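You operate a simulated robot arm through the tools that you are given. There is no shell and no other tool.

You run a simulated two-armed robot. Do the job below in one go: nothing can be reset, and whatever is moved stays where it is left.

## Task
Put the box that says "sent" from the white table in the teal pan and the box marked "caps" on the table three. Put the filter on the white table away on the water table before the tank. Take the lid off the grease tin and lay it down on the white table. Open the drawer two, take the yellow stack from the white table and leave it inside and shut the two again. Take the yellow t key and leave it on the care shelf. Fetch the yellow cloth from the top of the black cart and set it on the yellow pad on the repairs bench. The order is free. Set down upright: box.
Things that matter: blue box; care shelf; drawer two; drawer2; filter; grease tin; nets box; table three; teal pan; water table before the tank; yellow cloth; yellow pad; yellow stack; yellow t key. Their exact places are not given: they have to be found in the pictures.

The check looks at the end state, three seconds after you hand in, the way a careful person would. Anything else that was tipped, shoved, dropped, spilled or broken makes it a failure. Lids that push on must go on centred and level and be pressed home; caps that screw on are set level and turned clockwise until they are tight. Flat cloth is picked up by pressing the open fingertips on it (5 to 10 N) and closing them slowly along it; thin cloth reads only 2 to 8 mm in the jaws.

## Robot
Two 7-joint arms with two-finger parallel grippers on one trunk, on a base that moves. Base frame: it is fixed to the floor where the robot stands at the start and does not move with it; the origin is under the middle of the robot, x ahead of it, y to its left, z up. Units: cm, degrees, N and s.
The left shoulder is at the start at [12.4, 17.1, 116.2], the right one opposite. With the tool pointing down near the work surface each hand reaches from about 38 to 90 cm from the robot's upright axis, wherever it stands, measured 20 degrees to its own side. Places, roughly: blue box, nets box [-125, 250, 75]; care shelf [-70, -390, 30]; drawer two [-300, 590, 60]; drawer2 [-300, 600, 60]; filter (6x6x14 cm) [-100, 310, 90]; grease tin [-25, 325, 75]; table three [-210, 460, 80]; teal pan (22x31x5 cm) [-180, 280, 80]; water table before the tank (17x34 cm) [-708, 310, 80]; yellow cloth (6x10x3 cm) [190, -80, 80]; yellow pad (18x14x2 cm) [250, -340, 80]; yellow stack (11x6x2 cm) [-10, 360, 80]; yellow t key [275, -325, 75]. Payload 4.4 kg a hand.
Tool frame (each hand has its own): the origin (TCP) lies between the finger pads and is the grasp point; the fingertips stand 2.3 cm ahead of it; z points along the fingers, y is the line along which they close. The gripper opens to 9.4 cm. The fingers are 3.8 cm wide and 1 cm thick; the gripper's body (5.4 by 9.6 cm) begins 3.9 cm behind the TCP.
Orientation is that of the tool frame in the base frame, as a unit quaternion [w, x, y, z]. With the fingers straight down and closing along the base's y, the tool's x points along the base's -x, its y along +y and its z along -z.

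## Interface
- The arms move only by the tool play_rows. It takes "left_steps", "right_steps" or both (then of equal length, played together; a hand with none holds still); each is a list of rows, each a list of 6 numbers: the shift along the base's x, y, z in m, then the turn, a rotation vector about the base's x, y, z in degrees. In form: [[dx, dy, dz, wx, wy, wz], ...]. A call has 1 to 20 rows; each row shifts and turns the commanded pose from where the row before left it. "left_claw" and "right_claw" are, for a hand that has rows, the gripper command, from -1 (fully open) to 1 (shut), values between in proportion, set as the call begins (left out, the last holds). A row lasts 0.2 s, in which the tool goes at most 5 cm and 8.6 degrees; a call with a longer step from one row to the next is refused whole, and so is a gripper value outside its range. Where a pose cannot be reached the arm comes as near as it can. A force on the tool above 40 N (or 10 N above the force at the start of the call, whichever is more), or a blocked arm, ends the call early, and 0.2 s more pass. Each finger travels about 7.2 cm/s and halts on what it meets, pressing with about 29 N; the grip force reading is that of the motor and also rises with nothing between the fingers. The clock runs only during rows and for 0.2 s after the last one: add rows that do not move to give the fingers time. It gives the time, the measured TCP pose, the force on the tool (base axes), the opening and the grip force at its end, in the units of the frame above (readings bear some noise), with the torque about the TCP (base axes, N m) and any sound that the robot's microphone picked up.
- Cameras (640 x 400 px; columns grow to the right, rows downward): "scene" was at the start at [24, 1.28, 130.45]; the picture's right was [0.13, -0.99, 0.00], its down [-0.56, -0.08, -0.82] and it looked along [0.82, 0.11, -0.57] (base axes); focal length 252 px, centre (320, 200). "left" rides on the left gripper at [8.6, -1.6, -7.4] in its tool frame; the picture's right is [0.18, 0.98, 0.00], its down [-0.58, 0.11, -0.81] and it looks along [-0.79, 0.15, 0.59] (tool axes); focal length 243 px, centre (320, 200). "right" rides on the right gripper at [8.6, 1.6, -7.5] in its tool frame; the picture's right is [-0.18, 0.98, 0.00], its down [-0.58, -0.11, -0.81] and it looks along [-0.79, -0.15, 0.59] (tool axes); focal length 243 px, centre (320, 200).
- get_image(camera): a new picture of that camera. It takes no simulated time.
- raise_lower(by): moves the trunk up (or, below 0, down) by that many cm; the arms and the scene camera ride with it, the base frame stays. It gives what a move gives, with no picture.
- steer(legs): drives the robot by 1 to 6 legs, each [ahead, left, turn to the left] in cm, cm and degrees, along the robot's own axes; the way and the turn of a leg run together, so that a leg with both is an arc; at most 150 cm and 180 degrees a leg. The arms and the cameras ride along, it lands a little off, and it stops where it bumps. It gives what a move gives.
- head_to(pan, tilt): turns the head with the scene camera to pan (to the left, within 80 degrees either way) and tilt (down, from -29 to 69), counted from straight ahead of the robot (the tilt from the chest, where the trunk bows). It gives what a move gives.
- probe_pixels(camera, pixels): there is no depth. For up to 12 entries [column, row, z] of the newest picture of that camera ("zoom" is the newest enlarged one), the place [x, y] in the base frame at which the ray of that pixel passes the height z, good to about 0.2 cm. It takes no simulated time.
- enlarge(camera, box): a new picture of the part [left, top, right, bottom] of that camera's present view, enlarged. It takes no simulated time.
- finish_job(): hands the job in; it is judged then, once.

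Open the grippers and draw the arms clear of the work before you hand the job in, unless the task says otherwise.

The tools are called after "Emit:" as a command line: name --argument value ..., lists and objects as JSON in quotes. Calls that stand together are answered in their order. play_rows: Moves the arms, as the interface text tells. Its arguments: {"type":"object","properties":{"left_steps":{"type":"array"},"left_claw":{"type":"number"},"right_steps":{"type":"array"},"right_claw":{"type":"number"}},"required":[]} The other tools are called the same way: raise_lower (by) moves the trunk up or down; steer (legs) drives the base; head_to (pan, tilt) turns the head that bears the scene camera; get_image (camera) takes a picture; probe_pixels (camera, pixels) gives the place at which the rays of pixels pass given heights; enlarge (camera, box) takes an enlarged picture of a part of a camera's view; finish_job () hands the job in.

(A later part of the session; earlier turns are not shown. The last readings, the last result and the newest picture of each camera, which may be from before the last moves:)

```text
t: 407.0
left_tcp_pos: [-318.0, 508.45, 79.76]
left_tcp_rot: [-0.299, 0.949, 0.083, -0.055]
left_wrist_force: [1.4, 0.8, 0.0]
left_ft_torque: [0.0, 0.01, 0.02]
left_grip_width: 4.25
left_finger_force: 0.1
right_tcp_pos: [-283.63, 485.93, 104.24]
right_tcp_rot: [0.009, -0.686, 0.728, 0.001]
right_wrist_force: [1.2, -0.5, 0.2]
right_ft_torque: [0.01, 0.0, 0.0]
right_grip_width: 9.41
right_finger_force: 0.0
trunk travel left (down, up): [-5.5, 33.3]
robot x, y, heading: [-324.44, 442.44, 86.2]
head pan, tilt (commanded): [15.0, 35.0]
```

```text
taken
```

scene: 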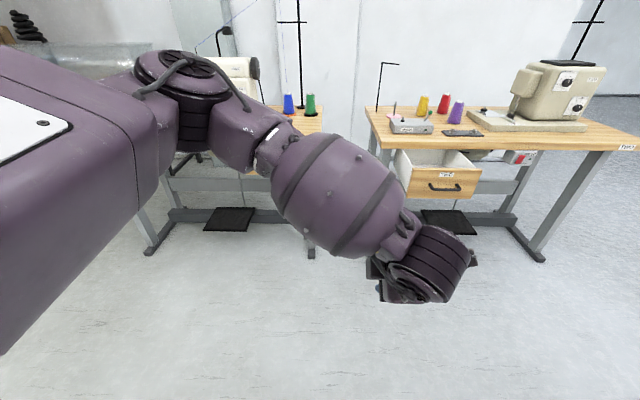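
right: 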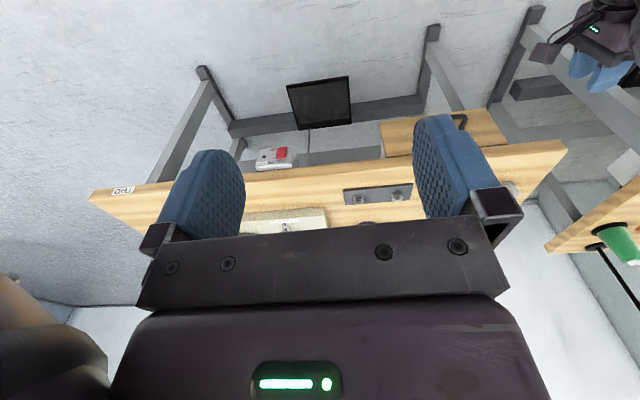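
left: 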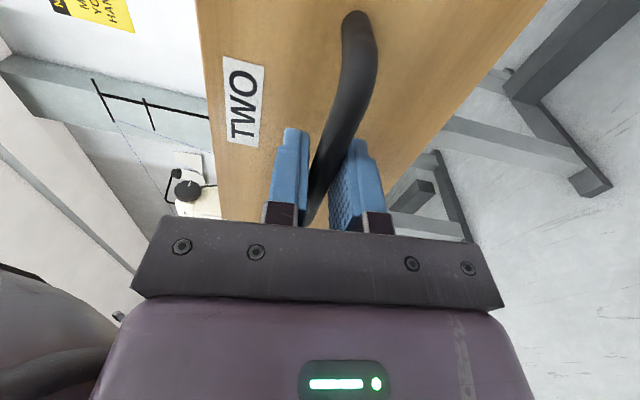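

The posture is unwinding smoothly. I continue to tool-down and then turn the yaw back.

Emit:
play_rows --left_steps '[[0, 0, 0.025, -8, -0.5, 0], [0, 0, 0.025, -8, -0.5, 0], [0, 0, 0.025, -8, -0.5, 0], [0, 0, 0.025, -8, -0.5, 0], [0, 0, 0.02, 0, 0, -8], [0, 0, 0.02, 0, 0, -8], [0, 0, 0.02, 0, 0, -8], [0, 0, 0, 0, 0, -8], [0, 0, 0, 0, 0, -8], [0, 0, 0, 0, 0, -8], [0, 0, 0, 0, 0, -8], [0, 0, 0, 0, 0, -8], [0, 0, 0, 0, 0, -8], [0, 0, 0, 0, 0, -8], [0, 0, 0, 0, 0, -8], [0, 0, 0, 0, 0, 0]]' --left_claw -1

Emit:
get_image --camera "scene"

```text
t: 410.4
left_tcp_pos: [-318.07, 508.49, 95.7]
left_tcp_rot: [-0.06, 0.764, -0.642, -0.025]
left_wrist_force: [0.6, 0.3, -1.0]
left_ft_torque: [-0.02, 0.04, -0.02]
left_grip_width: 9.39
left_finger_force: 0.1
right_tcp_pos: [-283.52, 485.97, 104.16]
right_tcp_rot: [0.009, -0.686, 0.727, 0.0]
right_wrist_force: [0.1, 0.0, -0.3]
right_ft_torque: [-0.01, -0.02, -0.01]
right_grip_width: 9.41
right_finger_force: 0.0
trunk travel left (down, up): [-5.5, 33.3]
robot x, y, heading: [-324.46, 442.52, 85.6]
head pan, tilt (commanded): [15.0, 35.0]
```

```text
taken
```

scene: 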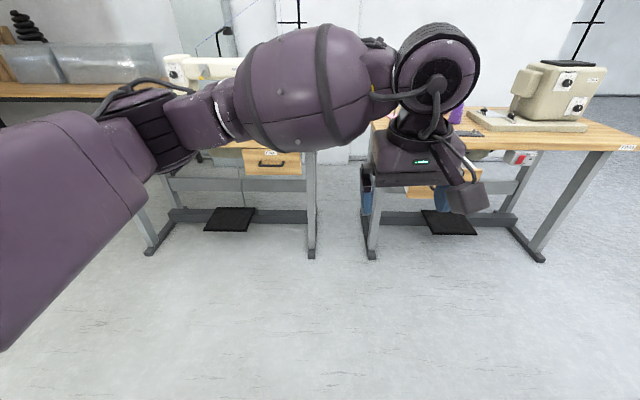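

The left arm is back to normal. I correct its remaining tilt and yaw, and raise the trunk 14 cm.

Emit:
play_rows --left_steps '[[0, 0, 0, -3.6, 1.1, 0], [0, 0, 0, -3.5, 1.1, 0], [0, 0, 0, 0, 0, -7], [0, 0, 0, 0, 0, -7], [0, 0, 0, 0, 0, 0]]'

Emit:
raise_lower --by 14

```text
t: 411.6
left_tcp_pos: [-318.15, 508.51, 95.78]
left_tcp_rot: [0.0, -0.681, 0.732, 0.0]
left_wrist_force: [0.6, 0.1, 0.1]
left_ft_torque: [0.0, -0.01, 0.01]
left_grip_width: 9.39
left_finger_force: 0.1
right_tcp_pos: [-283.53, 485.97, 104.16]
right_tcp_rot: [0.009, -0.686, 0.727, 0.0]
right_wrist_force: [-0.2, 0.0, 0.3]
right_ft_torque: [0.01, -0.02, -0.01]
right_grip_width: 9.44
right_finger_force: 0.0
trunk travel left (down, up): [-5.5, 33.3]
robot x, y, heading: [-324.56, 442.32, 86.0]
head pan, tilt (commanded): [15.0, 35.0]
```

```text
t: 413.2
left_tcp_pos: [-317.94, 508.71, 109.45]
left_tcp_rot: [-0.001, -0.682, 0.731, -0.002]
left_wrist_force: [0.3, -0.8, -0.4]
left_ft_torque: [-0.02, 0.01, 0.0]
left_grip_width: 9.42
left_finger_force: 0.0
right_tcp_pos: [-283.6, 486.19, 117.88]
right_tcp_rot: [0.008, -0.686, 0.727, -0.001]
right_wrist_force: [0.3, 0.4, 0.0]
right_ft_torque: [-0.01, -0.01, -0.02]
right_grip_width: 9.4
right_finger_force: 0.0
trunk travel left (down, up): [-19.5, 19.3]
robot x, y, heading: [-324.3, 442.22, 86.2]
head pan, tilt (commanded): [15.0, 35.0]
```

Next: the far side of the white table via the ~97 cm aisle before table three. I raise the trunk fully for clearance, draw the left hand in, turn to 10° and line up with the aisle.

Emit:
raise_lower --by 18

Emit:
play_rows --left_steps '[[-0.03, -0.02, 0, 0, 0, 0], [-0.03, -0.02, 0, 0, 0, 0], [-0.03, -0.02, 0, 0, 0, 0], [-0.03, -0.02, 0, 0, 0, 0], [-0.03, -0.02, 0, 0, 0, 0], [-0.03, -0.02, 0, 0, 0, 0], [0, 0, 0, 0, 0, 0]]'

Emit:
steer --legs '[[0, 0, -76], [0, -73, 0]]'

Emit:
head_to --pan 0 --tilt 35

Emit:
get_image --camera "scene"

```text
t: 415.2
left_tcp_pos: [-318.13, 508.41, 127.83]
left_tcp_rot: [0.0, -0.682, 0.731, 0.0]
left_wrist_force: [-0.2, 0.1, -0.1]
left_ft_torque: [0.03, -0.01, 0.01]
left_grip_width: 9.38
left_finger_force: 0.0
right_tcp_pos: [-283.61, 486.01, 136.2]
right_tcp_rot: [0.011, -0.686, 0.727, 0.0]
right_wrist_force: [0.1, -0.5, 0.4]
right_ft_torque: [0.0, -0.01, 0.01]
right_grip_width: 9.38
right_finger_force: 0.0
trunk travel left (down, up): [-37.5, 1.3]
robot x, y, heading: [-324.19, 441.92, 85.8]
head pan, tilt (commanded): [15.0, 35.0]
```

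```text
t: 416.8
left_tcp_pos: [-336.13, 496.35, 127.78]
left_tcp_rot: [-0.001, -0.682, 0.732, 0.001]
left_wrist_force: [-0.2, 0.2, 0.2]
left_ft_torque: [-0.01, 0.04, 0.02]
left_grip_width: 9.38
left_finger_force: 0.0
right_tcp_pos: [-283.47, 486.09, 136.1]
right_tcp_rot: [0.009, -0.686, 0.728, -0.001]
right_wrist_force: [-0.4, 0.5, -0.9]
right_ft_torque: [0.02, 0.04, 0.01]
right_grip_width: 9.41
right_finger_force: 0.1
trunk travel left (down, up): [-37.5, 1.3]
robot x, y, heading: [-324.24, 442.23, 85.8]
head pan, tilt (commanded): [15.0, 35.0]
```

```text
t: 427.1
left_tcp_pos: [-261.53, 393.39, 127.82]
left_tcp_rot: [-0.001, -0.09, 0.996, 0.0]
left_wrist_force: [-0.4, 0.2, 0.9]
left_ft_torque: [-0.03, 0.03, -0.02]
left_grip_width: 9.42
left_finger_force: 0.0
right_tcp_pos: [-258.58, 339.81, 136.17]
right_tcp_rot: [0.007, -0.095, 0.995, -0.005]
right_wrist_force: [0.0, 1.0, 0.5]
right_ft_torque: [0.03, 0.0, 0.03]
right_grip_width: 9.37
right_finger_force: 0.1
trunk travel left (down, up): [-37.5, 1.3]
robot x, y, heading: [-311.31, 368.33, 10.3]
head pan, tilt (commanded): [15.0, 35.0]
```

```text
t: 427.9
left_tcp_pos: [-261.55, 393.2, 127.84]
left_tcp_rot: [-0.001, -0.089, 0.996, 0.0]
left_wrist_force: [-0.1, 0.2, 0.1]
left_ft_torque: [-0.04, 0.0, -0.01]
left_grip_width: 9.41
left_finger_force: 0.0
right_tcp_pos: [-258.61, 339.72, 136.21]
right_tcp_rot: [0.008, -0.096, 0.995, -0.006]
right_wrist_force: [-0.5, -1.0, 0.2]
right_ft_torque: [-0.01, 0.01, 0.0]
right_grip_width: 9.39
right_finger_force: 0.0
trunk travel left (down, up): [-37.5, 1.3]
robot x, y, heading: [-311.24, 368.43, 10.5]
head pan, tilt (commanded): [0.0, 35.0]
```

```text
taken
```

scene: 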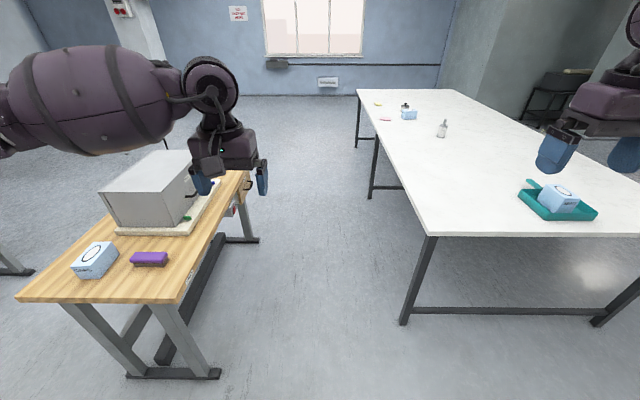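

I'm centred on the aisle (49 cm each side). I drive through it, 200 cm along its direction.

Emit:
steer --legs '[[0, 0, -0.6], [110, 0, 0]]'

Emit:
get_image --camera "scene"

```text
t: 433.8
left_tcp_pos: [-154.03, 410.48, 127.82]
left_tcp_rot: [0.0, -0.082, 0.997, 0.001]
left_wrist_force: [-0.2, 0.1, 0.6]
left_ft_torque: [0.01, -0.03, 0.01]
left_grip_width: 9.41
left_finger_force: 0.1
right_tcp_pos: [-152.0, 356.91, 136.16]
right_tcp_rot: [0.007, -0.087, 0.996, -0.004]
right_wrist_force: [0.4, -0.2, -0.3]
right_ft_torque: [0.05, 0.0, -0.02]
right_grip_width: 9.42
right_finger_force: 0.0
trunk travel left (down, up): [-37.5, 1.3]
robot x, y, heading: [-203.95, 386.37, 9.2]
head pan, tilt (commanded): [0.0, 35.0]
```

```text
taken
```

scene: 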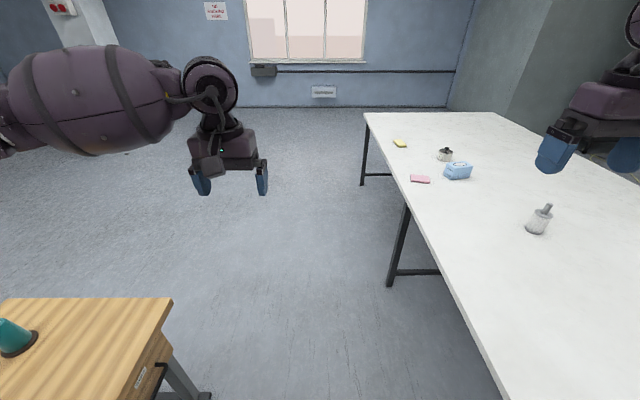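

Through the narrow part. I go on 125 cm and turn right to face the white table's far side.

Emit:
steer --legs '[[150, 0, 0.6], [0, 0, -90]]'

Emit:
head_to --pan 0 --tilt 35

Emit:
get_image --camera "scene"

```text
t: 444.9
left_tcp_pos: [-32.51, 360.74, 127.98]
left_tcp_rot: [0.0, 0.642, 0.767, 0.0]
left_wrist_force: [0.1, 0.7, 0.1]
left_ft_torque: [0.03, -0.03, 0.0]
left_grip_width: 9.42
left_finger_force: 0.1
right_tcp_pos: [-86.13, 357.97, 136.1]
right_tcp_rot: [0.002, 0.638, 0.77, -0.009]
right_wrist_force: [-0.1, -0.6, -0.2]
right_ft_torque: [0.03, -0.01, 0.05]
right_grip_width: 9.41
right_finger_force: 0.0
trunk travel left (down, up): [-37.5, 1.3]
robot x, y, heading: [-57.54, 410.23, -80.1]
head pan, tilt (commanded): [0.0, 35.0]
```

```text
t: 445.5
left_tcp_pos: [-32.56, 360.74, 127.85]
left_tcp_rot: [-0.001, 0.643, 0.766, 0.001]
left_wrist_force: [-0.8, 0.2, -1.0]
left_ft_torque: [0.0, -0.02, 0.01]
left_grip_width: 9.39
left_finger_force: 0.0
right_tcp_pos: [-86.07, 358.06, 136.13]
right_tcp_rot: [0.002, 0.639, 0.769, -0.008]
right_wrist_force: [0.3, -0.7, -0.2]
right_ft_torque: [0.0, 0.0, 0.02]
right_grip_width: 9.4
right_finger_force: 0.0
trunk travel left (down, up): [-37.5, 1.3]
robot x, y, heading: [-57.28, 410.67, -79.8]
head pan, tilt (commanded): [0.0, 35.0]
```

```text
taken
```

scene: 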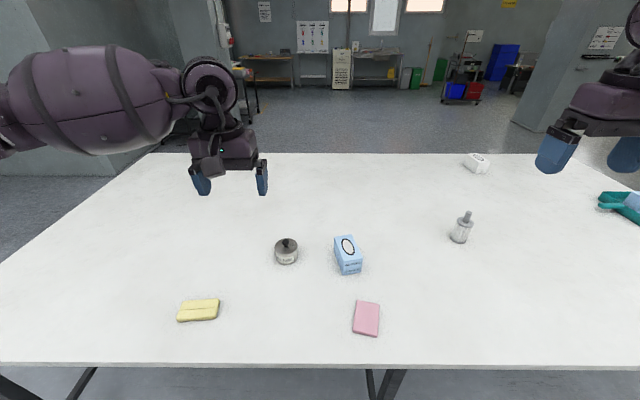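

A very clear view: tin at (286,251), stack at (198,310), filter at (461,228), a blue box at (348,255). I enlarge to read and measure.

Emit:
enlarge --camera "scene" --box '[260, 215, 380, 290]'

Emit:
probe_pixels --camera "zoom" --pixels '[[140, 260, 80], [140, 195, 87], [85, 200, 86], [195, 200, 86], [140, 150, 91]]'

Emit:
enlarge --camera "scene" --box '[160, 280, 256, 340]'

Emit:
probe_pixels --camera "scene" --pixels '[[178, 322, 80], [218, 318, 80], [180, 303, 82], [218, 299, 82], [461, 243, 80], [461, 225, 86], [320, 368, 80], [100, 364, 80], [600, 370, 80]]'

```text
5.33 times, centred on (320, 252) of scene
```

zoom: 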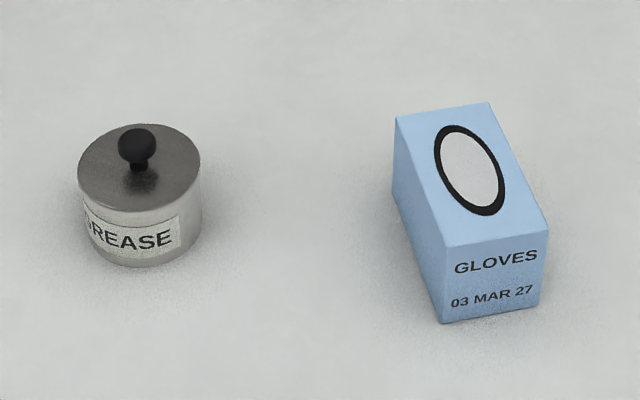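

```text
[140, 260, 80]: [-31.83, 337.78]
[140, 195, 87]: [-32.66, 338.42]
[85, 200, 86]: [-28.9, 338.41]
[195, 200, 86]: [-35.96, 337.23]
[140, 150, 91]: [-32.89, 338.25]
```

```text
6.67 times, centred on (208, 310) of scene
```

zoom: 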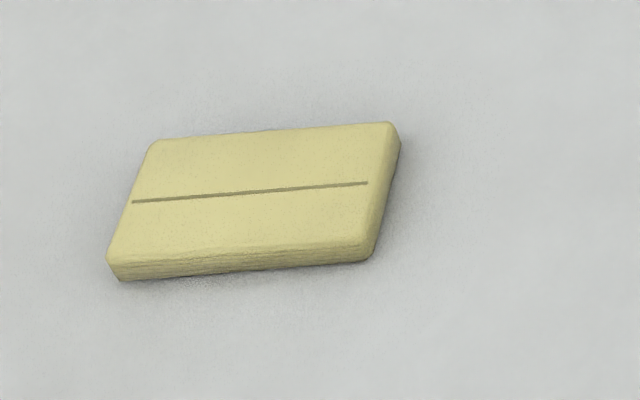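

```text
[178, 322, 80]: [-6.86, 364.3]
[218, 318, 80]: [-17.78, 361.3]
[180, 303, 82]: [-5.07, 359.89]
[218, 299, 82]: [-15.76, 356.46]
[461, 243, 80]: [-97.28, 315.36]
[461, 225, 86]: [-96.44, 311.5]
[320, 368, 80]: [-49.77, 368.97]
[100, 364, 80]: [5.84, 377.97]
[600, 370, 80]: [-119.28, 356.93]
```

The far blue box says GLOVES, so CAPS and SENT were right. The tin (≈8.6 cm wide, lid with a black knob) is at about (−31,333.5). I lower the trunk 18 cm, move 5 cm closer, and view it with the left camera.

Emit:
raise_lower --by -18

Emit:
steer --legs '[[5, 0, 0]]'

Emit:
play_rows --left_steps '[[0, -0.04, 0, 0, 0, 0], [0, -0.04, 0, 0, 0, 0], [0, -0.03, 0, 0, 0, 0], [0, 0, 0, 0, 0, 0]]'

Emit:
get_image --camera "left"

Emit:
head_to --pan 10 --tilt 40

Emit:
get_image --camera "scene"

```text
t: 447.5
left_tcp_pos: [-32.62, 360.88, 110.1]
left_tcp_rot: [0.002, 0.642, 0.767, 0.0]
left_wrist_force: [0.4, 0.8, 0.0]
left_ft_torque: [-0.03, 0.02, 0.0]
left_grip_width: 9.39
left_finger_force: 0.0
right_tcp_pos: [-86.06, 358.15, 118.27]
right_tcp_rot: [0.002, 0.638, 0.77, -0.01]
right_wrist_force: [0.3, 0.9, 1.2]
right_ft_torque: [-0.01, 0.0, -0.01]
right_grip_width: 9.38
right_finger_force: 0.1
trunk travel left (down, up): [-19.5, 19.3]
robot x, y, heading: [-57.52, 410.48, -80.0]
head pan, tilt (commanded): [0.0, 35.0]
```

```text
t: 448.5
left_tcp_pos: [-31.6, 355.76, 109.83]
left_tcp_rot: [0.0, 0.642, 0.767, 0.001]
left_wrist_force: [0.3, 0.3, 0.1]
left_ft_torque: [0.01, 0.0, -0.01]
left_grip_width: 9.39
left_finger_force: 0.1
right_tcp_pos: [-85.2, 353.11, 118.19]
right_tcp_rot: [0.002, 0.639, 0.769, -0.009]
right_wrist_force: [0.2, -0.8, 0.3]
right_ft_torque: [0.01, 0.01, 0.02]
right_grip_width: 9.4
right_finger_force: 0.0
trunk travel left (down, up): [-19.5, 19.3]
robot x, y, heading: [-56.63, 405.66, -80.0]
head pan, tilt (commanded): [0.0, 35.0]
```

```text
t: 449.5
left_tcp_pos: [-31.69, 344.9, 109.85]
left_tcp_rot: [0.0, 0.642, 0.767, 0.0]
left_wrist_force: [-0.3, 0.1, -0.1]
left_ft_torque: [0.0, -0.04, -0.04]
left_grip_width: 9.39
left_finger_force: 0.1
right_tcp_pos: [-85.16, 353.27, 118.15]
right_tcp_rot: [0.001, 0.638, 0.77, -0.009]
right_wrist_force: [-0.7, 0.7, -0.4]
right_ft_torque: [0.0, 0.0, 0.04]
right_grip_width: 9.39
right_finger_force: 0.1
trunk travel left (down, up): [-19.5, 19.3]
robot x, y, heading: [-56.74, 405.56, -80.0]
head pan, tilt (commanded): [0.0, 35.0]
```

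```text
taken
```

left: 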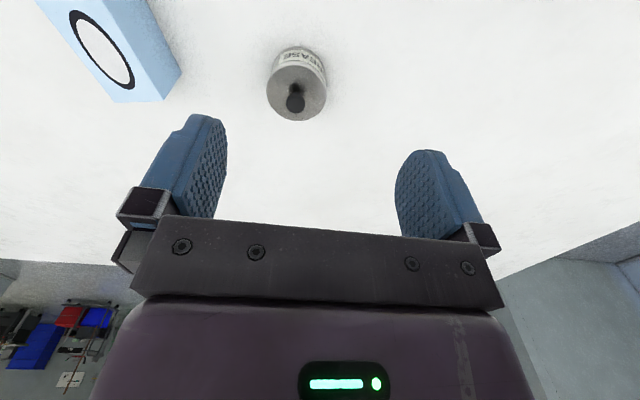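

```text
t: 450.2
left_tcp_pos: [-31.77, 344.91, 109.76]
left_tcp_rot: [0.0, 0.642, 0.766, 0.0]
left_wrist_force: [1.1, 0.6, -0.3]
left_ft_torque: [0.0, 0.03, 0.02]
left_grip_width: 9.38
left_finger_force: 0.0
right_tcp_pos: [-85.08, 353.07, 118.28]
right_tcp_rot: [0.002, 0.638, 0.77, -0.009]
right_wrist_force: [0.6, 0.4, 0.4]
right_ft_torque: [-0.01, 0.0, 0.0]
right_grip_width: 9.4
right_finger_force: 0.0
trunk travel left (down, up): [-19.5, 19.3]
robot x, y, heading: [-56.46, 405.27, -79.9]
head pan, tilt (commanded): [10.0, 40.0]
```

```text
taken
```

scene: 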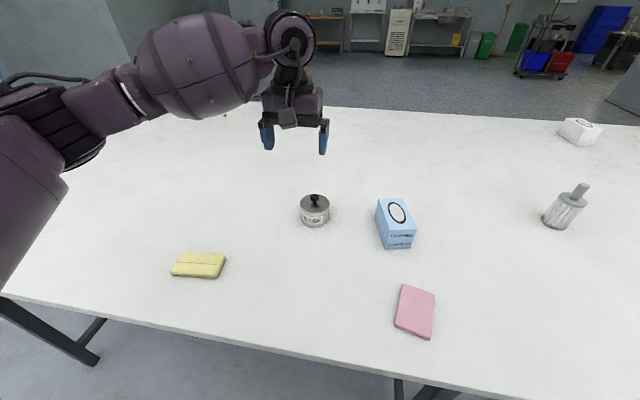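

I triangulate the knob and the lid from both cameras.

Emit:
enlarge --camera "scene" --box '[284, 180, 348, 232]'

Emit:
probe_pixels --camera "zoom" --pixels '[[302, 198, 82], [302, 198, 92], [300, 290, 80], [302, 238, 80], [302, 238, 90]]'

Emit:
enlarge --camera "left" --box '[248, 30, 344, 140]'

```text
7.69 times, centred on (316, 206) of scene
```

zoom: 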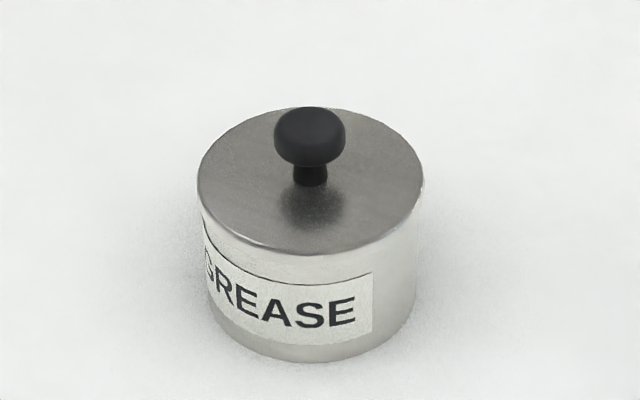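

```text
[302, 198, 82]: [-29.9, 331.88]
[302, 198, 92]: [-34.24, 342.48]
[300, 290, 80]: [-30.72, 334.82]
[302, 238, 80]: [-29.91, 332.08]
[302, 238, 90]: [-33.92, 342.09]
```

```text
3.64 times, centred on (296, 85) of left
```

zoom: 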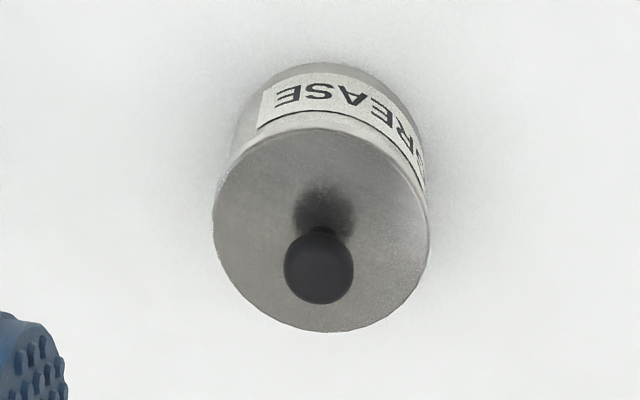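

Emit:
probe_pixels --camera "zoom" --pixels '[[321, 230, 80], [321, 230, 90], [319, 267, 80], [319, 267, 90], [213, 230, 86], [430, 230, 86]]'

Emit:
probe_pixels --camera "scene" --pixels '[[314.7, 203.4, 80], [314.7, 203.4, 90], [314.7, 197.3, 80], [314.7, 197.3, 90], [300, 203.4, 86], [329.5, 203.4, 86]]'

```text
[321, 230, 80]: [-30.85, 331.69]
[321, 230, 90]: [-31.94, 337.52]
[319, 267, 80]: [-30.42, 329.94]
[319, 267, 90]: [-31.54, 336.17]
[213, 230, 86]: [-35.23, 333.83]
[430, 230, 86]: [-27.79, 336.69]
```

```text
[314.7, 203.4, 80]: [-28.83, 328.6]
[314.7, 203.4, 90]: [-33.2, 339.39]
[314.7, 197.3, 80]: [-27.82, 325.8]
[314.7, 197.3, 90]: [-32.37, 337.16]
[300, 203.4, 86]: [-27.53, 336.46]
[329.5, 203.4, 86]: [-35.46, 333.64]
```

Lid centre (−31.5,335.3) at z≈86.2, knob head near (−31.3,334.9,88). I bring the left hand above the knob with the jaws at 6 cm and come down to z≈92.

Emit:
play_rows --left_steps '[[0.001, -0.033, 0, 0, 0, 0], [0.002, -0.033, 0, 0, 0, 0], [0.002, -0.033, -0.02, 0, 0, 0], [0, 0, -0.04, 0, 0, 0], [0, 0, -0.04, 0, 0, 0], [0, 0, -0.04, 0, 0, 0], [0, 0, -0.035, 0, 0, 0], [0, 0, 0, 0, 0, 0]]' --left_claw -0.28

Emit:
get_image --camera "left"

Emit:
enlarge --camera "scene" --box '[252, 130, 380, 230]'

```text
t: 452.0
left_tcp_pos: [-31.29, 334.94, 92.48]
left_tcp_rot: [0.0, 0.642, 0.767, 0.0]
left_wrist_force: [0.7, -0.3, 0.0]
left_ft_torque: [0.01, -0.02, 0.02]
left_grip_width: 6.03
left_finger_force: 0.1
right_tcp_pos: [-85.08, 353.25, 118.32]
right_tcp_rot: [0.002, 0.638, 0.77, -0.009]
right_wrist_force: [-0.2, -0.1, 0.8]
right_ft_torque: [-0.03, 0.0, -0.01]
right_grip_width: 9.4
right_finger_force: 0.0
trunk travel left (down, up): [-19.5, 19.3]
robot x, y, heading: [-56.62, 405.53, -79.6]
head pan, tilt (commanded): [10.0, 40.0]
```

```text
taken
```

left: 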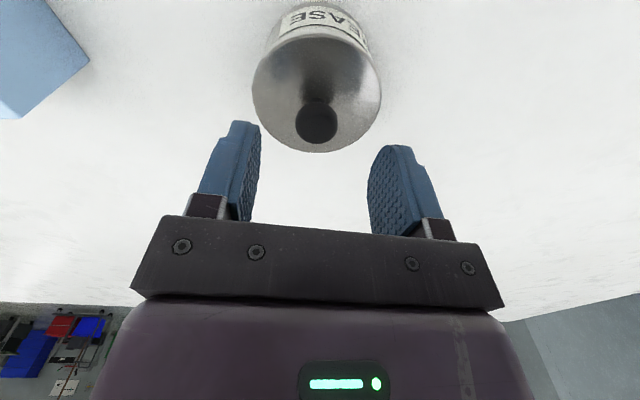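

```text
4.00 times, centred on (316, 180) of scene
```

zoom: 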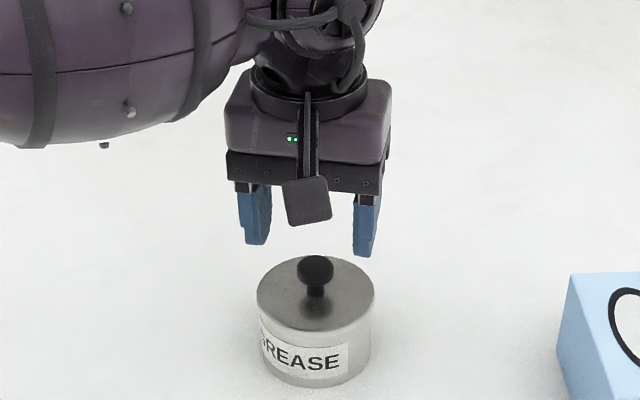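

The knob is right on the tool axis (316,122). I lower to z≈88.9 and close on it.

Emit:
play_rows --left_steps '[[0, 0, -0.015, 0, 0, 0], [0, 0, -0.012, 0, 0, 0], [0, 0, -0.008, 0, 0, 0], [0, 0, 0, 0, 0, 0]]'

Emit:
play_rows --left_steps '[[0, 0, 0, 0, 0, 0], [0, 0, 0, 0, 0, 0], [0, 0, 0, 0, 0, 0], [0, 0, 0, 0, 0, 0]]' --left_claw 1

Emit:
get_image --camera "left"

```text
t: 453.0
left_tcp_pos: [-31.22, 334.86, 88.99]
left_tcp_rot: [0.0, 0.642, 0.767, 0.0]
left_wrist_force: [-0.3, 0.5, 0.3]
left_ft_torque: [0.03, 0.0, -0.02]
left_grip_width: 6.03
left_finger_force: 0.2
right_tcp_pos: [-85.24, 353.17, 118.19]
right_tcp_rot: [0.001, 0.638, 0.77, -0.008]
right_wrist_force: [-0.4, 0.8, 0.2]
right_ft_torque: [-0.03, 0.02, 0.0]
right_grip_width: 9.4
right_finger_force: 0.0
trunk travel left (down, up): [-19.5, 19.3]
robot x, y, heading: [-56.59, 405.51, -80.0]
head pan, tilt (commanded): [10.0, 40.0]
```

```text
t: 454.0
left_tcp_pos: [-31.17, 334.86, 88.93]
left_tcp_rot: [0.0, 0.643, 0.766, 0.0]
left_wrist_force: [-0.1, 0.6, 0.0]
left_ft_torque: [0.0, 0.04, 0.05]
left_grip_width: 2.1
left_finger_force: 28.8
right_tcp_pos: [-85.18, 353.13, 118.21]
right_tcp_rot: [0.001, 0.638, 0.77, -0.009]
right_wrist_force: [0.5, -0.1, 0.4]
right_ft_torque: [0.01, -0.01, -0.01]
right_grip_width: 9.39
right_finger_force: 0.0
trunk travel left (down, up): [-19.5, 19.3]
robot x, y, heading: [-56.42, 405.76, -79.8]
head pan, tilt (commanded): [10.0, 40.0]
heard: snap
```

```text
taken
```

left: 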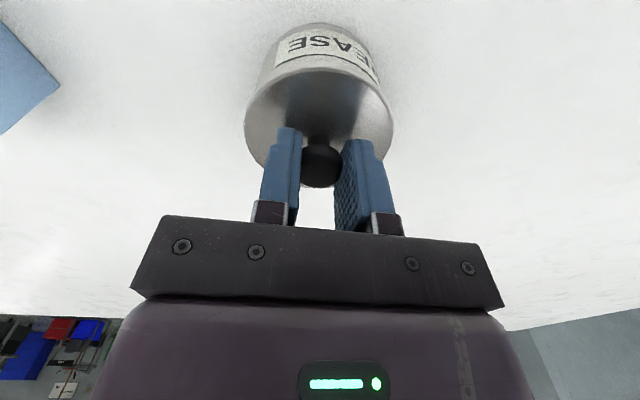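

The knob is gripped (2.1 cm); a snap was heard. I lift very slowly and watch whether the tin stays.

Emit:
play_rows --left_steps '[[0, 0, 0.002, 0, 0, 0], [0, 0, 0.002, 0, 0, 0], [0, 0, 0.002, 0, 0, 0], [0, 0, 0, 0, 0, 0]]'

Emit:
enlarge --camera "scene" --box '[252, 150, 380, 230]'

```text
t: 455.0
left_tcp_pos: [-31.17, 334.95, 89.61]
left_tcp_rot: [0.0, 0.642, 0.767, 0.0]
left_wrist_force: [0.2, -0.4, -1.1]
left_ft_torque: [-0.01, 0.02, 0.02]
left_grip_width: 2.09
left_finger_force: 28.8
right_tcp_pos: [-85.13, 353.18, 118.09]
right_tcp_rot: [0.002, 0.638, 0.77, -0.009]
right_wrist_force: [0.7, -0.2, -0.3]
right_ft_torque: [-0.03, -0.02, -0.01]
right_grip_width: 9.37
right_finger_force: 0.1
trunk travel left (down, up): [-19.5, 19.3]
robot x, y, heading: [-56.77, 405.93, -79.7]
head pan, tilt (commanded): [10.0, 40.0]
```

```text
5.00 times, centred on (316, 190) of scene
```

zoom: 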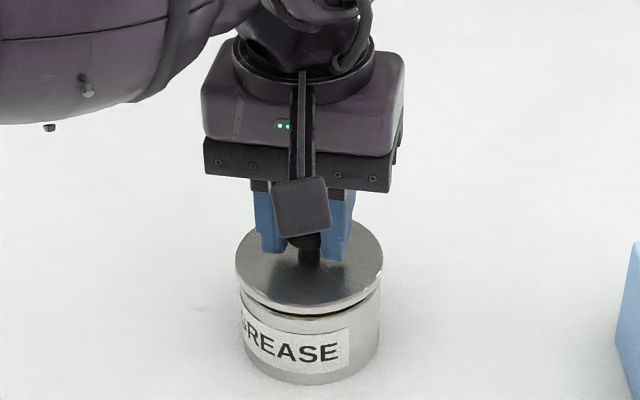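

The lid has separated (gap visible) and the tin stays. I lift it clear.

Emit:
play_rows --left_steps '[[0, 0, 0.005, 0, 0, 0], [0, 0, 0.01, 0, 0, 0], [0, 0, 0.015, 0, 0, 0], [0, 0, 0.02, 0, 0, 0], [0, 0, 0.03, 0, 0, 0], [0, 0, 0.03, 0, 0, 0], [0, 0, 0, 0, 0, 0]]'

Emit:
get_image --camera "scene"

Emit:
get_image --camera "left"

```text
t: 456.6
left_tcp_pos: [-31.12, 334.95, 100.66]
left_tcp_rot: [-0.001, 0.642, 0.766, 0.0]
left_wrist_force: [-0.8, -0.7, 0.2]
left_ft_torque: [0.01, 0.0, 0.01]
left_grip_width: 2.12
left_finger_force: 29.1
right_tcp_pos: [-85.27, 353.1, 118.07]
right_tcp_rot: [0.001, 0.638, 0.77, -0.01]
right_wrist_force: [-0.3, -0.2, -0.4]
right_ft_torque: [0.02, 0.01, -0.01]
right_grip_width: 9.41
right_finger_force: 0.0
trunk travel left (down, up): [-19.5, 19.3]
robot x, y, heading: [-56.67, 405.4, -79.9]
head pan, tilt (commanded): [10.0, 40.0]
```

```text
taken
```

scene: 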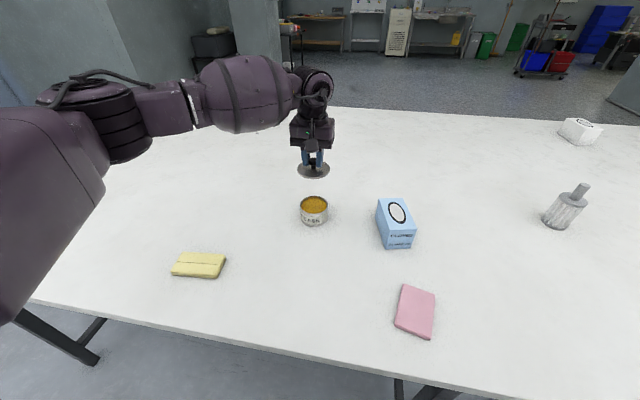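

```text
taken
```

left: 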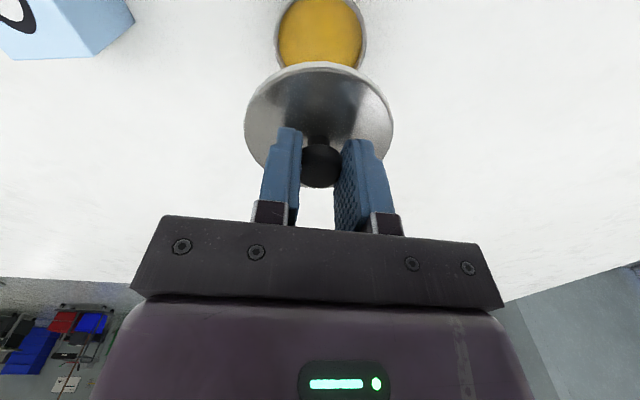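

The lid is off. I carry it to a free spot at about (−12,345) and lower it toward the table.

Emit:
play_rows --left_steps '[[0.038, 0.02, 0, 0, 0, 0], [0.038, 0.02, 0, 0, 0, 0], [0.038, 0.02, 0, 0, 0, 0], [0.038, 0.02, 0, 0, 0, 0], [0.038, 0.02, -0.01, 0, 0, 0], [0, 0, -0.04, 0, 0, 0], [0, 0, -0.04, 0, 0, 0], [0, 0, -0.03, 0, 0, 0], [0, 0, 0, 0, 0, 0]]'

Emit:
get_image --camera "scene"

```text
t: 458.6
left_tcp_pos: [-12.03, 345.02, 88.64]
left_tcp_rot: [0.001, 0.642, 0.767, 0.0]
left_wrist_force: [-0.1, 0.1, 0.6]
left_ft_torque: [0.01, 0.02, 0.02]
left_grip_width: 2.09
left_finger_force: 29.5
right_tcp_pos: [-85.21, 353.22, 118.11]
right_tcp_rot: [0.001, 0.638, 0.77, -0.01]
right_wrist_force: [0.0, 0.3, -0.2]
right_ft_torque: [-0.04, 0.0, 0.01]
right_grip_width: 9.4
right_finger_force: 0.1
trunk travel left (down, up): [-19.5, 19.3]
robot x, y, heading: [-56.47, 405.55, -80.0]
head pan, tilt (commanded): [10.0, 40.0]
```

```text
taken
```

scene: 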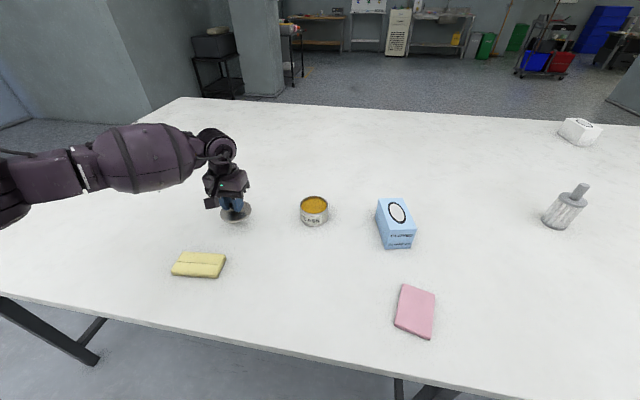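

Good spot. I lower in fine steps until contact.

Emit:
play_rows --left_steps '[[0, 0, -0.01, 0, 0, 0], [0, 0, -0.01, 0, 0, 0], [0, 0, -0.008, 0, 0, 0], [0, 0, -0.004, 0, 0, 0], [0, 0, 0, 0, 0, 0]]'

Emit:
play_rows --left_steps '[[0, 0, -0.003, 0, 0, 0], [0, 0, -0.003, 0, 0, 0], [0, 0, -0.003, 0, 0, 0], [0, 0, 0, 0, 0, 0]]'

Emit:
enlarge --camera "scene" --box '[180, 160, 308, 240]'

```text
t: 459.8
left_tcp_pos: [-12.01, 344.93, 85.24]
left_tcp_rot: [0.0, 0.642, 0.767, 0.0]
left_wrist_force: [-1.2, 0.6, -1.3]
left_ft_torque: [0.01, -0.02, 0.0]
left_grip_width: 2.06
left_finger_force: 29.1
right_tcp_pos: [-85.21, 353.18, 118.15]
right_tcp_rot: [0.002, 0.639, 0.77, -0.009]
right_wrist_force: [0.2, 0.0, 0.1]
right_ft_torque: [-0.04, 0.04, 0.01]
right_grip_width: 9.37
right_finger_force: 0.2
trunk travel left (down, up): [-19.5, 19.3]
robot x, y, heading: [-56.4, 406.05, -80.0]
head pan, tilt (commanded): [10.0, 40.0]
```

```text
t: 460.8
left_tcp_pos: [-12.02, 345.2, 84.31]
left_tcp_rot: [0.0, 0.642, 0.767, -0.001]
left_wrist_force: [0.5, 0.0, -1.1]
left_ft_torque: [-0.01, 0.01, -0.03]
left_grip_width: 2.1
left_finger_force: 29.0
right_tcp_pos: [-85.16, 353.16, 118.23]
right_tcp_rot: [0.001, 0.638, 0.77, -0.009]
right_wrist_force: [-0.1, -0.5, -0.4]
right_ft_torque: [-0.01, 0.03, -0.01]
right_grip_width: 9.42
right_finger_force: 0.0
trunk travel left (down, up): [-19.5, 19.3]
robot x, y, heading: [-56.18, 405.45, -80.0]
head pan, tilt (commanded): [10.0, 40.0]
```

```text
5.00 times, centred on (244, 200) of scene
```

zoom: 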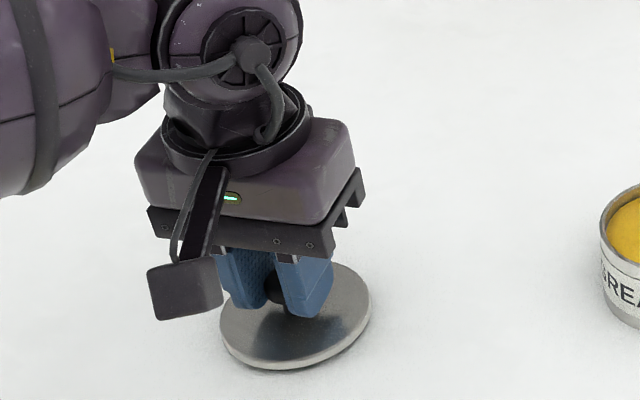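

Emit:
play_rows --left_steps '[[0, 0, -0.003, 0, 0, 0], [0, 0, -0.002, 0, 0, 0], [0, 0, 0, 0, 0, 0]]'

Emit:
play_rows --left_steps '[[0, 0, -0.002, 0, 0, 0], [0, 0, -0.002, 0, 0, 0], [0, 0, 0, 0, 0, 0]]'

```text
t: 461.6
left_tcp_pos: [-12.04, 345.11, 84.3]
left_tcp_rot: [0.002, 0.641, 0.767, -0.002]
left_wrist_force: [2.7, 2.9, 18.2]
left_ft_torque: [0.06, -0.11, 0.02]
left_grip_width: 2.07
left_finger_force: 28.8
right_tcp_pos: [-85.28, 353.43, 118.33]
right_tcp_rot: [0.003, 0.638, 0.77, -0.01]
right_wrist_force: [-0.1, -0.4, 0.5]
right_ft_torque: [0.02, 0.01, 0.03]
right_grip_width: 9.36
right_finger_force: 0.0
trunk travel left (down, up): [-19.5, 19.3]
robot x, y, heading: [-56.19, 405.24, -79.9]
head pan, tilt (commanded): [10.0, 40.0]
```

```text
t: 462.4
left_tcp_pos: [-12.21, 345.08, 83.86]
left_tcp_rot: [0.004, 0.642, 0.766, -0.001]
left_wrist_force: [8.0, 0.2, 37.3]
left_ft_torque: [-0.08, -0.15, 0.02]
left_grip_width: 2.09
left_finger_force: 28.8
right_tcp_pos: [-85.25, 353.5, 118.47]
right_tcp_rot: [0.003, 0.638, 0.77, -0.01]
right_wrist_force: [0.4, -0.1, 0.3]
right_ft_torque: [0.02, -0.01, 0.02]
right_grip_width: 9.4
right_finger_force: 0.1
trunk travel left (down, up): [-19.5, 19.3]
robot x, y, heading: [-56.57, 405.9, -80.0]
head pan, tilt (commanded): [10.0, 40.0]
```

The lid rests on the table. I ease up 3 mm, open and rise.

Emit:
play_rows --left_steps '[[0, 0, 0.003, 0, 0, 0], [0, 0, 0, 0, 0, 0]]'

Emit:
play_rows --left_steps '[[0, 0, 0, 0, 0, 0], [0, 0, 0, 0, 0, 0], [0, 0, 0, 0, 0, 0]]' --left_claw -0.28

Emit:
play_rows --left_steps '[[0, 0, 0.01, 0, 0, 0], [0, 0, 0.02, 0, 0, 0], [0, 0, 0.03, 0, 0, 0], [0, 0, 0.04, 0, 0, 0], [0, 0, 0.04, 0, 0, 0], [0, 0, 0.03, 0, 0, 0], [0, 0, 0, 0, 0, 0]]'

Emit:
get_image --camera "scene"

Emit:
get_image --camera "left"

```text
t: 463.0
left_tcp_pos: [-12.25, 344.9, 83.82]
left_tcp_rot: [0.001, 0.641, 0.767, 0.0]
left_wrist_force: [5.9, -6.2, 24.9]
left_ft_torque: [-0.46, -0.21, 0.01]
left_grip_width: 2.08
left_finger_force: 29.3
right_tcp_pos: [-85.26, 353.34, 118.22]
right_tcp_rot: [0.002, 0.638, 0.77, -0.01]
right_wrist_force: [0.0, -0.3, 0.4]
right_ft_torque: [0.01, 0.02, 0.0]
right_grip_width: 9.41
right_finger_force: 0.1
trunk travel left (down, up): [-19.5, 19.3]
robot x, y, heading: [-56.24, 405.33, -79.9]
head pan, tilt (commanded): [10.0, 40.0]
```

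```text
t: 463.8
left_tcp_pos: [-12.15, 345.07, 83.62]
left_tcp_rot: [-0.001, 0.642, 0.767, 0.001]
left_wrist_force: [0.5, 0.1, -0.3]
left_ft_torque: [-0.04, 0.01, -0.01]
left_grip_width: 5.99
left_finger_force: 0.1
right_tcp_pos: [-85.21, 353.11, 118.19]
right_tcp_rot: [0.002, 0.639, 0.769, -0.009]
right_wrist_force: [-0.3, 0.1, 0.0]
right_ft_torque: [0.0, -0.01, -0.02]
right_grip_width: 9.41
right_finger_force: 0.1
trunk travel left (down, up): [-19.5, 19.3]
robot x, y, heading: [-56.77, 405.91, -79.9]
head pan, tilt (commanded): [10.0, 40.0]
```

```text
t: 465.4
left_tcp_pos: [-12.06, 344.98, 100.93]
left_tcp_rot: [-0.001, 0.642, 0.766, 0.0]
left_wrist_force: [-0.4, -0.2, -1.1]
left_ft_torque: [0.01, -0.02, -0.01]
left_grip_width: 6.02
left_finger_force: 0.0
right_tcp_pos: [-85.05, 353.24, 118.24]
right_tcp_rot: [0.003, 0.638, 0.77, -0.009]
right_wrist_force: [-0.4, 0.0, -0.1]
right_ft_torque: [0.01, 0.0, 0.03]
right_grip_width: 9.4
right_finger_force: 0.0
trunk travel left (down, up): [-19.5, 19.3]
robot x, y, heading: [-56.47, 405.24, -79.8]
head pan, tilt (commanded): [10.0, 40.0]
```

```text
taken
```

scene: 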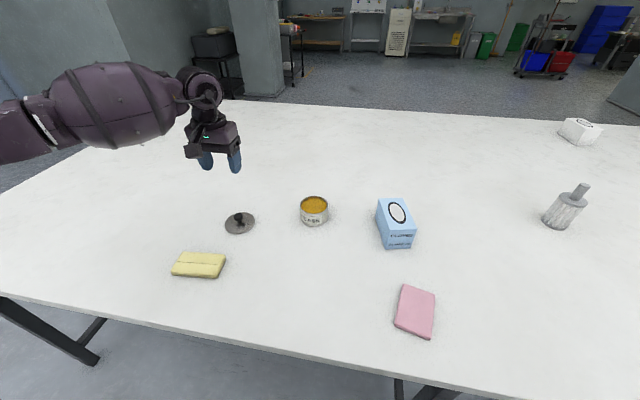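

```text
taken
```

left: 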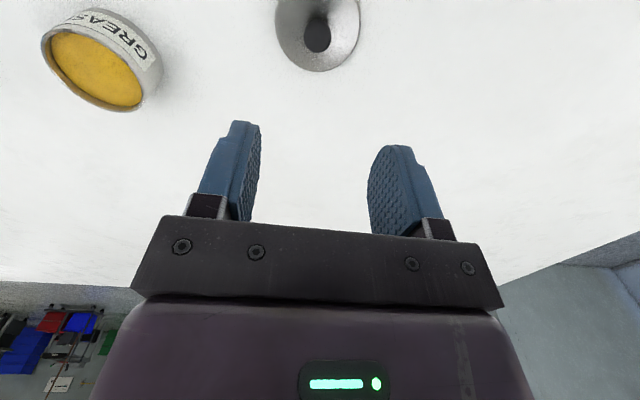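

The lid lies flat on the table. Next the yellow stack: I measure its corners precisely.

Emit:
enlarge --camera "scene" --box '[160, 240, 240, 290]'

Emit:
probe_pixels --camera "zoom" --pixels '[[95, 268, 80], [465, 303, 80], [100, 248, 82], [455, 275, 82], [525, 118, 82], [190, 95, 82], [530, 160, 80]]'

```text
8.00 times, centred on (200, 265) of scene
```

zoom: 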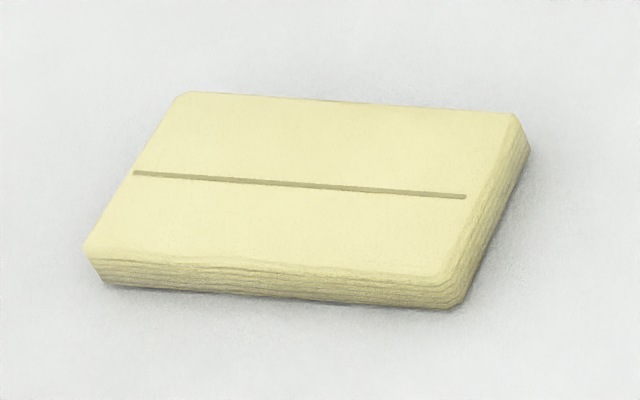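

```text
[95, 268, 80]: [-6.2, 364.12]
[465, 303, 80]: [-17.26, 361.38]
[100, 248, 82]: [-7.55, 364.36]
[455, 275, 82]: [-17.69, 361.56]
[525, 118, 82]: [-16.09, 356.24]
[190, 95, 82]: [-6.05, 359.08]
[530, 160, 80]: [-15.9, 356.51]
```

Stack centre (−11.8,360.3), long axis at 15.5°. I move the left hand above it while turning +95° so the jaws close across its short side.

Emit:
play_rows --left_steps '[[0, 0.02, 0, 0, 0, 8], [0, 0.02, 0, 0, 0, 8], [0, 0.02, 0, 0, 0, 8], [0, 0.02, 0, 0, 0, 8], [0, 0.02, 0, 0, 0, 8], [0, 0.02, 0, 0, 0, 8], [0, 0.02, 0, 0, 0, 8], [0.002, 0.013, 0, 0, 0, 8], [0, 0, 0, 0, 0, 8], [0, 0, 0, 0, 0, 8], [0, 0, 0, 0, 0, 8], [0, 0, 0, 0, 0, 7.5], [0, 0, 0, 0, 0, 0]]' --left_claw -0.75

Emit:
get_image --camera "scene"

Emit:
get_image --camera "left"

```text
t: 468.2
left_tcp_pos: [-11.87, 360.32, 100.78]
left_tcp_rot: [-0.001, -0.137, 0.991, 0.0]
left_wrist_force: [0.3, 1.0, 0.2]
left_ft_torque: [0.0, 0.0, -0.01]
left_grip_width: 8.23
left_finger_force: 0.0
right_tcp_pos: [-85.13, 353.13, 118.01]
right_tcp_rot: [0.002, 0.638, 0.77, -0.009]
right_wrist_force: [-0.7, 0.3, 0.6]
right_ft_torque: [-0.02, 0.01, -0.02]
right_grip_width: 9.38
right_finger_force: 0.0
trunk travel left (down, up): [-19.5, 19.3]
robot x, y, heading: [-56.25, 405.68, -80.2]
head pan, tilt (commanded): [10.0, 40.0]
```

```text
taken
```

scene: 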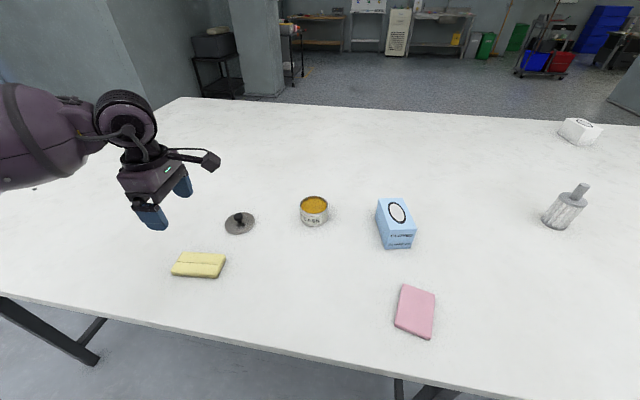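

```text
taken
```

left: 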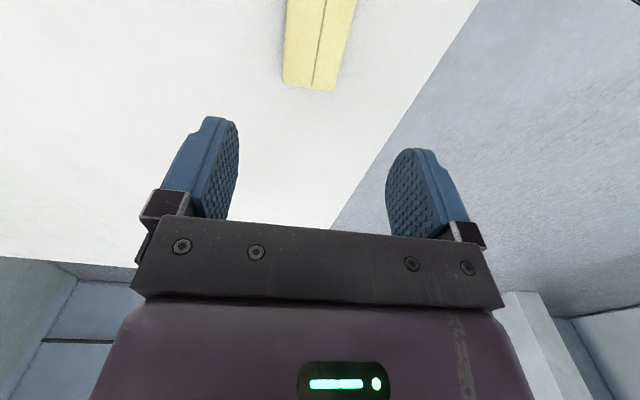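

Emit:
probe_pixels --camera "left" --pixels '[[283, 82, 82], [334, 91, 82], [288, 2, 82], [355, 5, 82]]'

```text
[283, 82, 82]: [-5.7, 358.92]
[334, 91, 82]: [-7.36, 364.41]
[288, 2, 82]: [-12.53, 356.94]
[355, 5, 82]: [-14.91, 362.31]
```

Aligned. I descend to just above the table (TCP z≈82.7) and close on the stack.

Emit:
play_rows --left_steps '[[0, 0, -0.04, 0, 0, 0], [0, 0, -0.04, 0, 0, 0], [0, 0, -0.04, 0, 0, 0], [0, 0, -0.03, 0, 0, 0], [0, 0, -0.015, 0, 0, 0], [0, 0, -0.01, 0, 0, 0], [0, 0, -0.005, 0, 0, 0], [0, 0, 0, 0, 0, 0]]'

Emit:
play_rows --left_steps '[[0, 0, 0, 0, 0, 0], [0, 0, 0, 0, 0, 0], [0, 0, 0, 0, 0, 0], [0, 0, 0, 0, 0, 0]]' --left_claw 1

Emit:
get_image --camera "left"

```text
t: 470.0
left_tcp_pos: [-12.02, 360.37, 82.53]
left_tcp_rot: [0.001, -0.135, 0.991, 0.0]
left_wrist_force: [-0.2, -1.3, 0.2]
left_ft_torque: [-0.01, -0.02, 0.02]
left_grip_width: 8.22
left_finger_force: 0.1
right_tcp_pos: [-85.26, 353.02, 118.03]
right_tcp_rot: [0.001, 0.637, 0.771, -0.009]
right_wrist_force: [0.6, -0.5, -0.5]
right_ft_torque: [0.0, 0.01, 0.02]
right_grip_width: 9.42
right_finger_force: 0.1
trunk travel left (down, up): [-19.5, 19.3]
robot x, y, heading: [-56.39, 405.87, -79.9]
head pan, tilt (commanded): [10.0, 40.0]
```

```text
t: 471.0
left_tcp_pos: [-11.99, 360.46, 82.6]
left_tcp_rot: [0.001, -0.135, 0.991, 0.0]
left_wrist_force: [0.9, 0.1, -0.1]
left_ft_torque: [0.04, -0.01, 0.0]
left_grip_width: 5.82
left_finger_force: 29.3
right_tcp_pos: [-85.1, 353.09, 118.14]
right_tcp_rot: [0.002, 0.638, 0.77, -0.01]
right_wrist_force: [0.4, 0.5, 0.5]
right_ft_torque: [0.0, -0.01, -0.01]
right_grip_width: 9.39
right_finger_force: 0.1
trunk travel left (down, up): [-19.5, 19.3]
robot x, y, heading: [-56.4, 405.76, -79.7]
head pan, tilt (commanded): [10.0, 40.0]
```

```text
taken
```

left: 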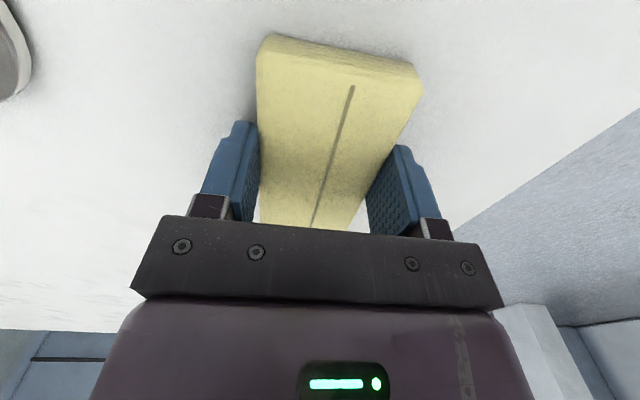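

The stack is held at 5.82 cm. I lift it straight up.

Emit:
play_rows --left_steps '[[0, 0, 0.01, 0, 0, 0], [0, 0, 0.02, 0, 0, 0], [0, 0, 0.04, 0, 0, 0], [0, 0, 0.04, 0, 0, 0], [0, 0, 0.04, 0, 0, 0], [0, 0, 0.04, 0, 0, 0], [0, 0, 0.03, 0, 0, 0], [0, 0, 0, 0, 0, 0]]'

Emit:
get_image --camera "scene"

Emit:
get_image --camera "left"

```text
t: 472.8
left_tcp_pos: [-11.9, 360.3, 104.71]
left_tcp_rot: [0.0, -0.135, 0.991, 0.001]
left_wrist_force: [-0.6, -0.2, -0.5]
left_ft_torque: [0.01, 0.03, 0.0]
left_grip_width: 5.83
left_finger_force: 29.0
right_tcp_pos: [-85.2, 353.2, 118.24]
right_tcp_rot: [0.002, 0.638, 0.77, -0.009]
right_wrist_force: [0.3, -0.3, 0.5]
right_ft_torque: [-0.02, 0.03, -0.02]
right_grip_width: 9.38
right_finger_force: 0.0
trunk travel left (down, up): [-19.5, 19.3]
robot x, y, heading: [-56.66, 405.65, -79.7]
head pan, tilt (commanded): [10.0, 40.0]
```

```text
taken
```

scene: 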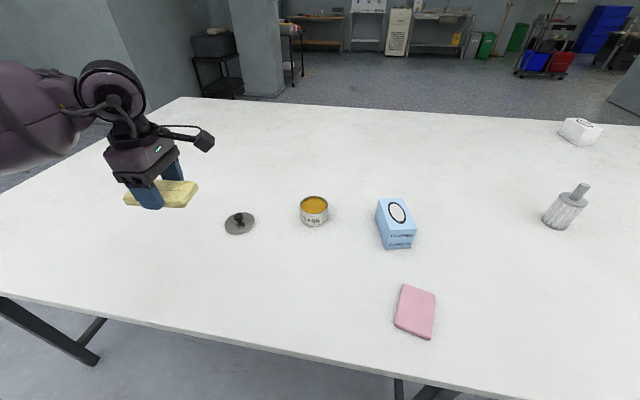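

```text
taken
```

left: 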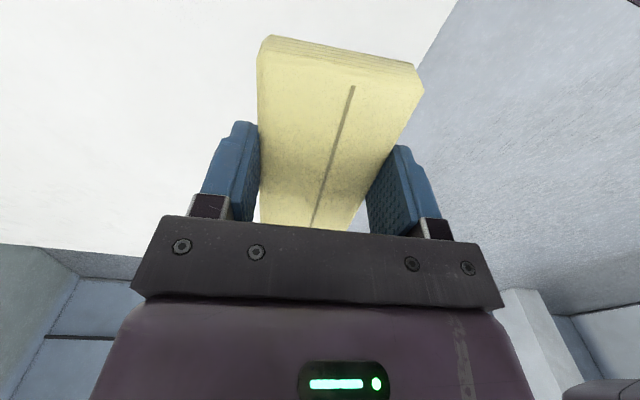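

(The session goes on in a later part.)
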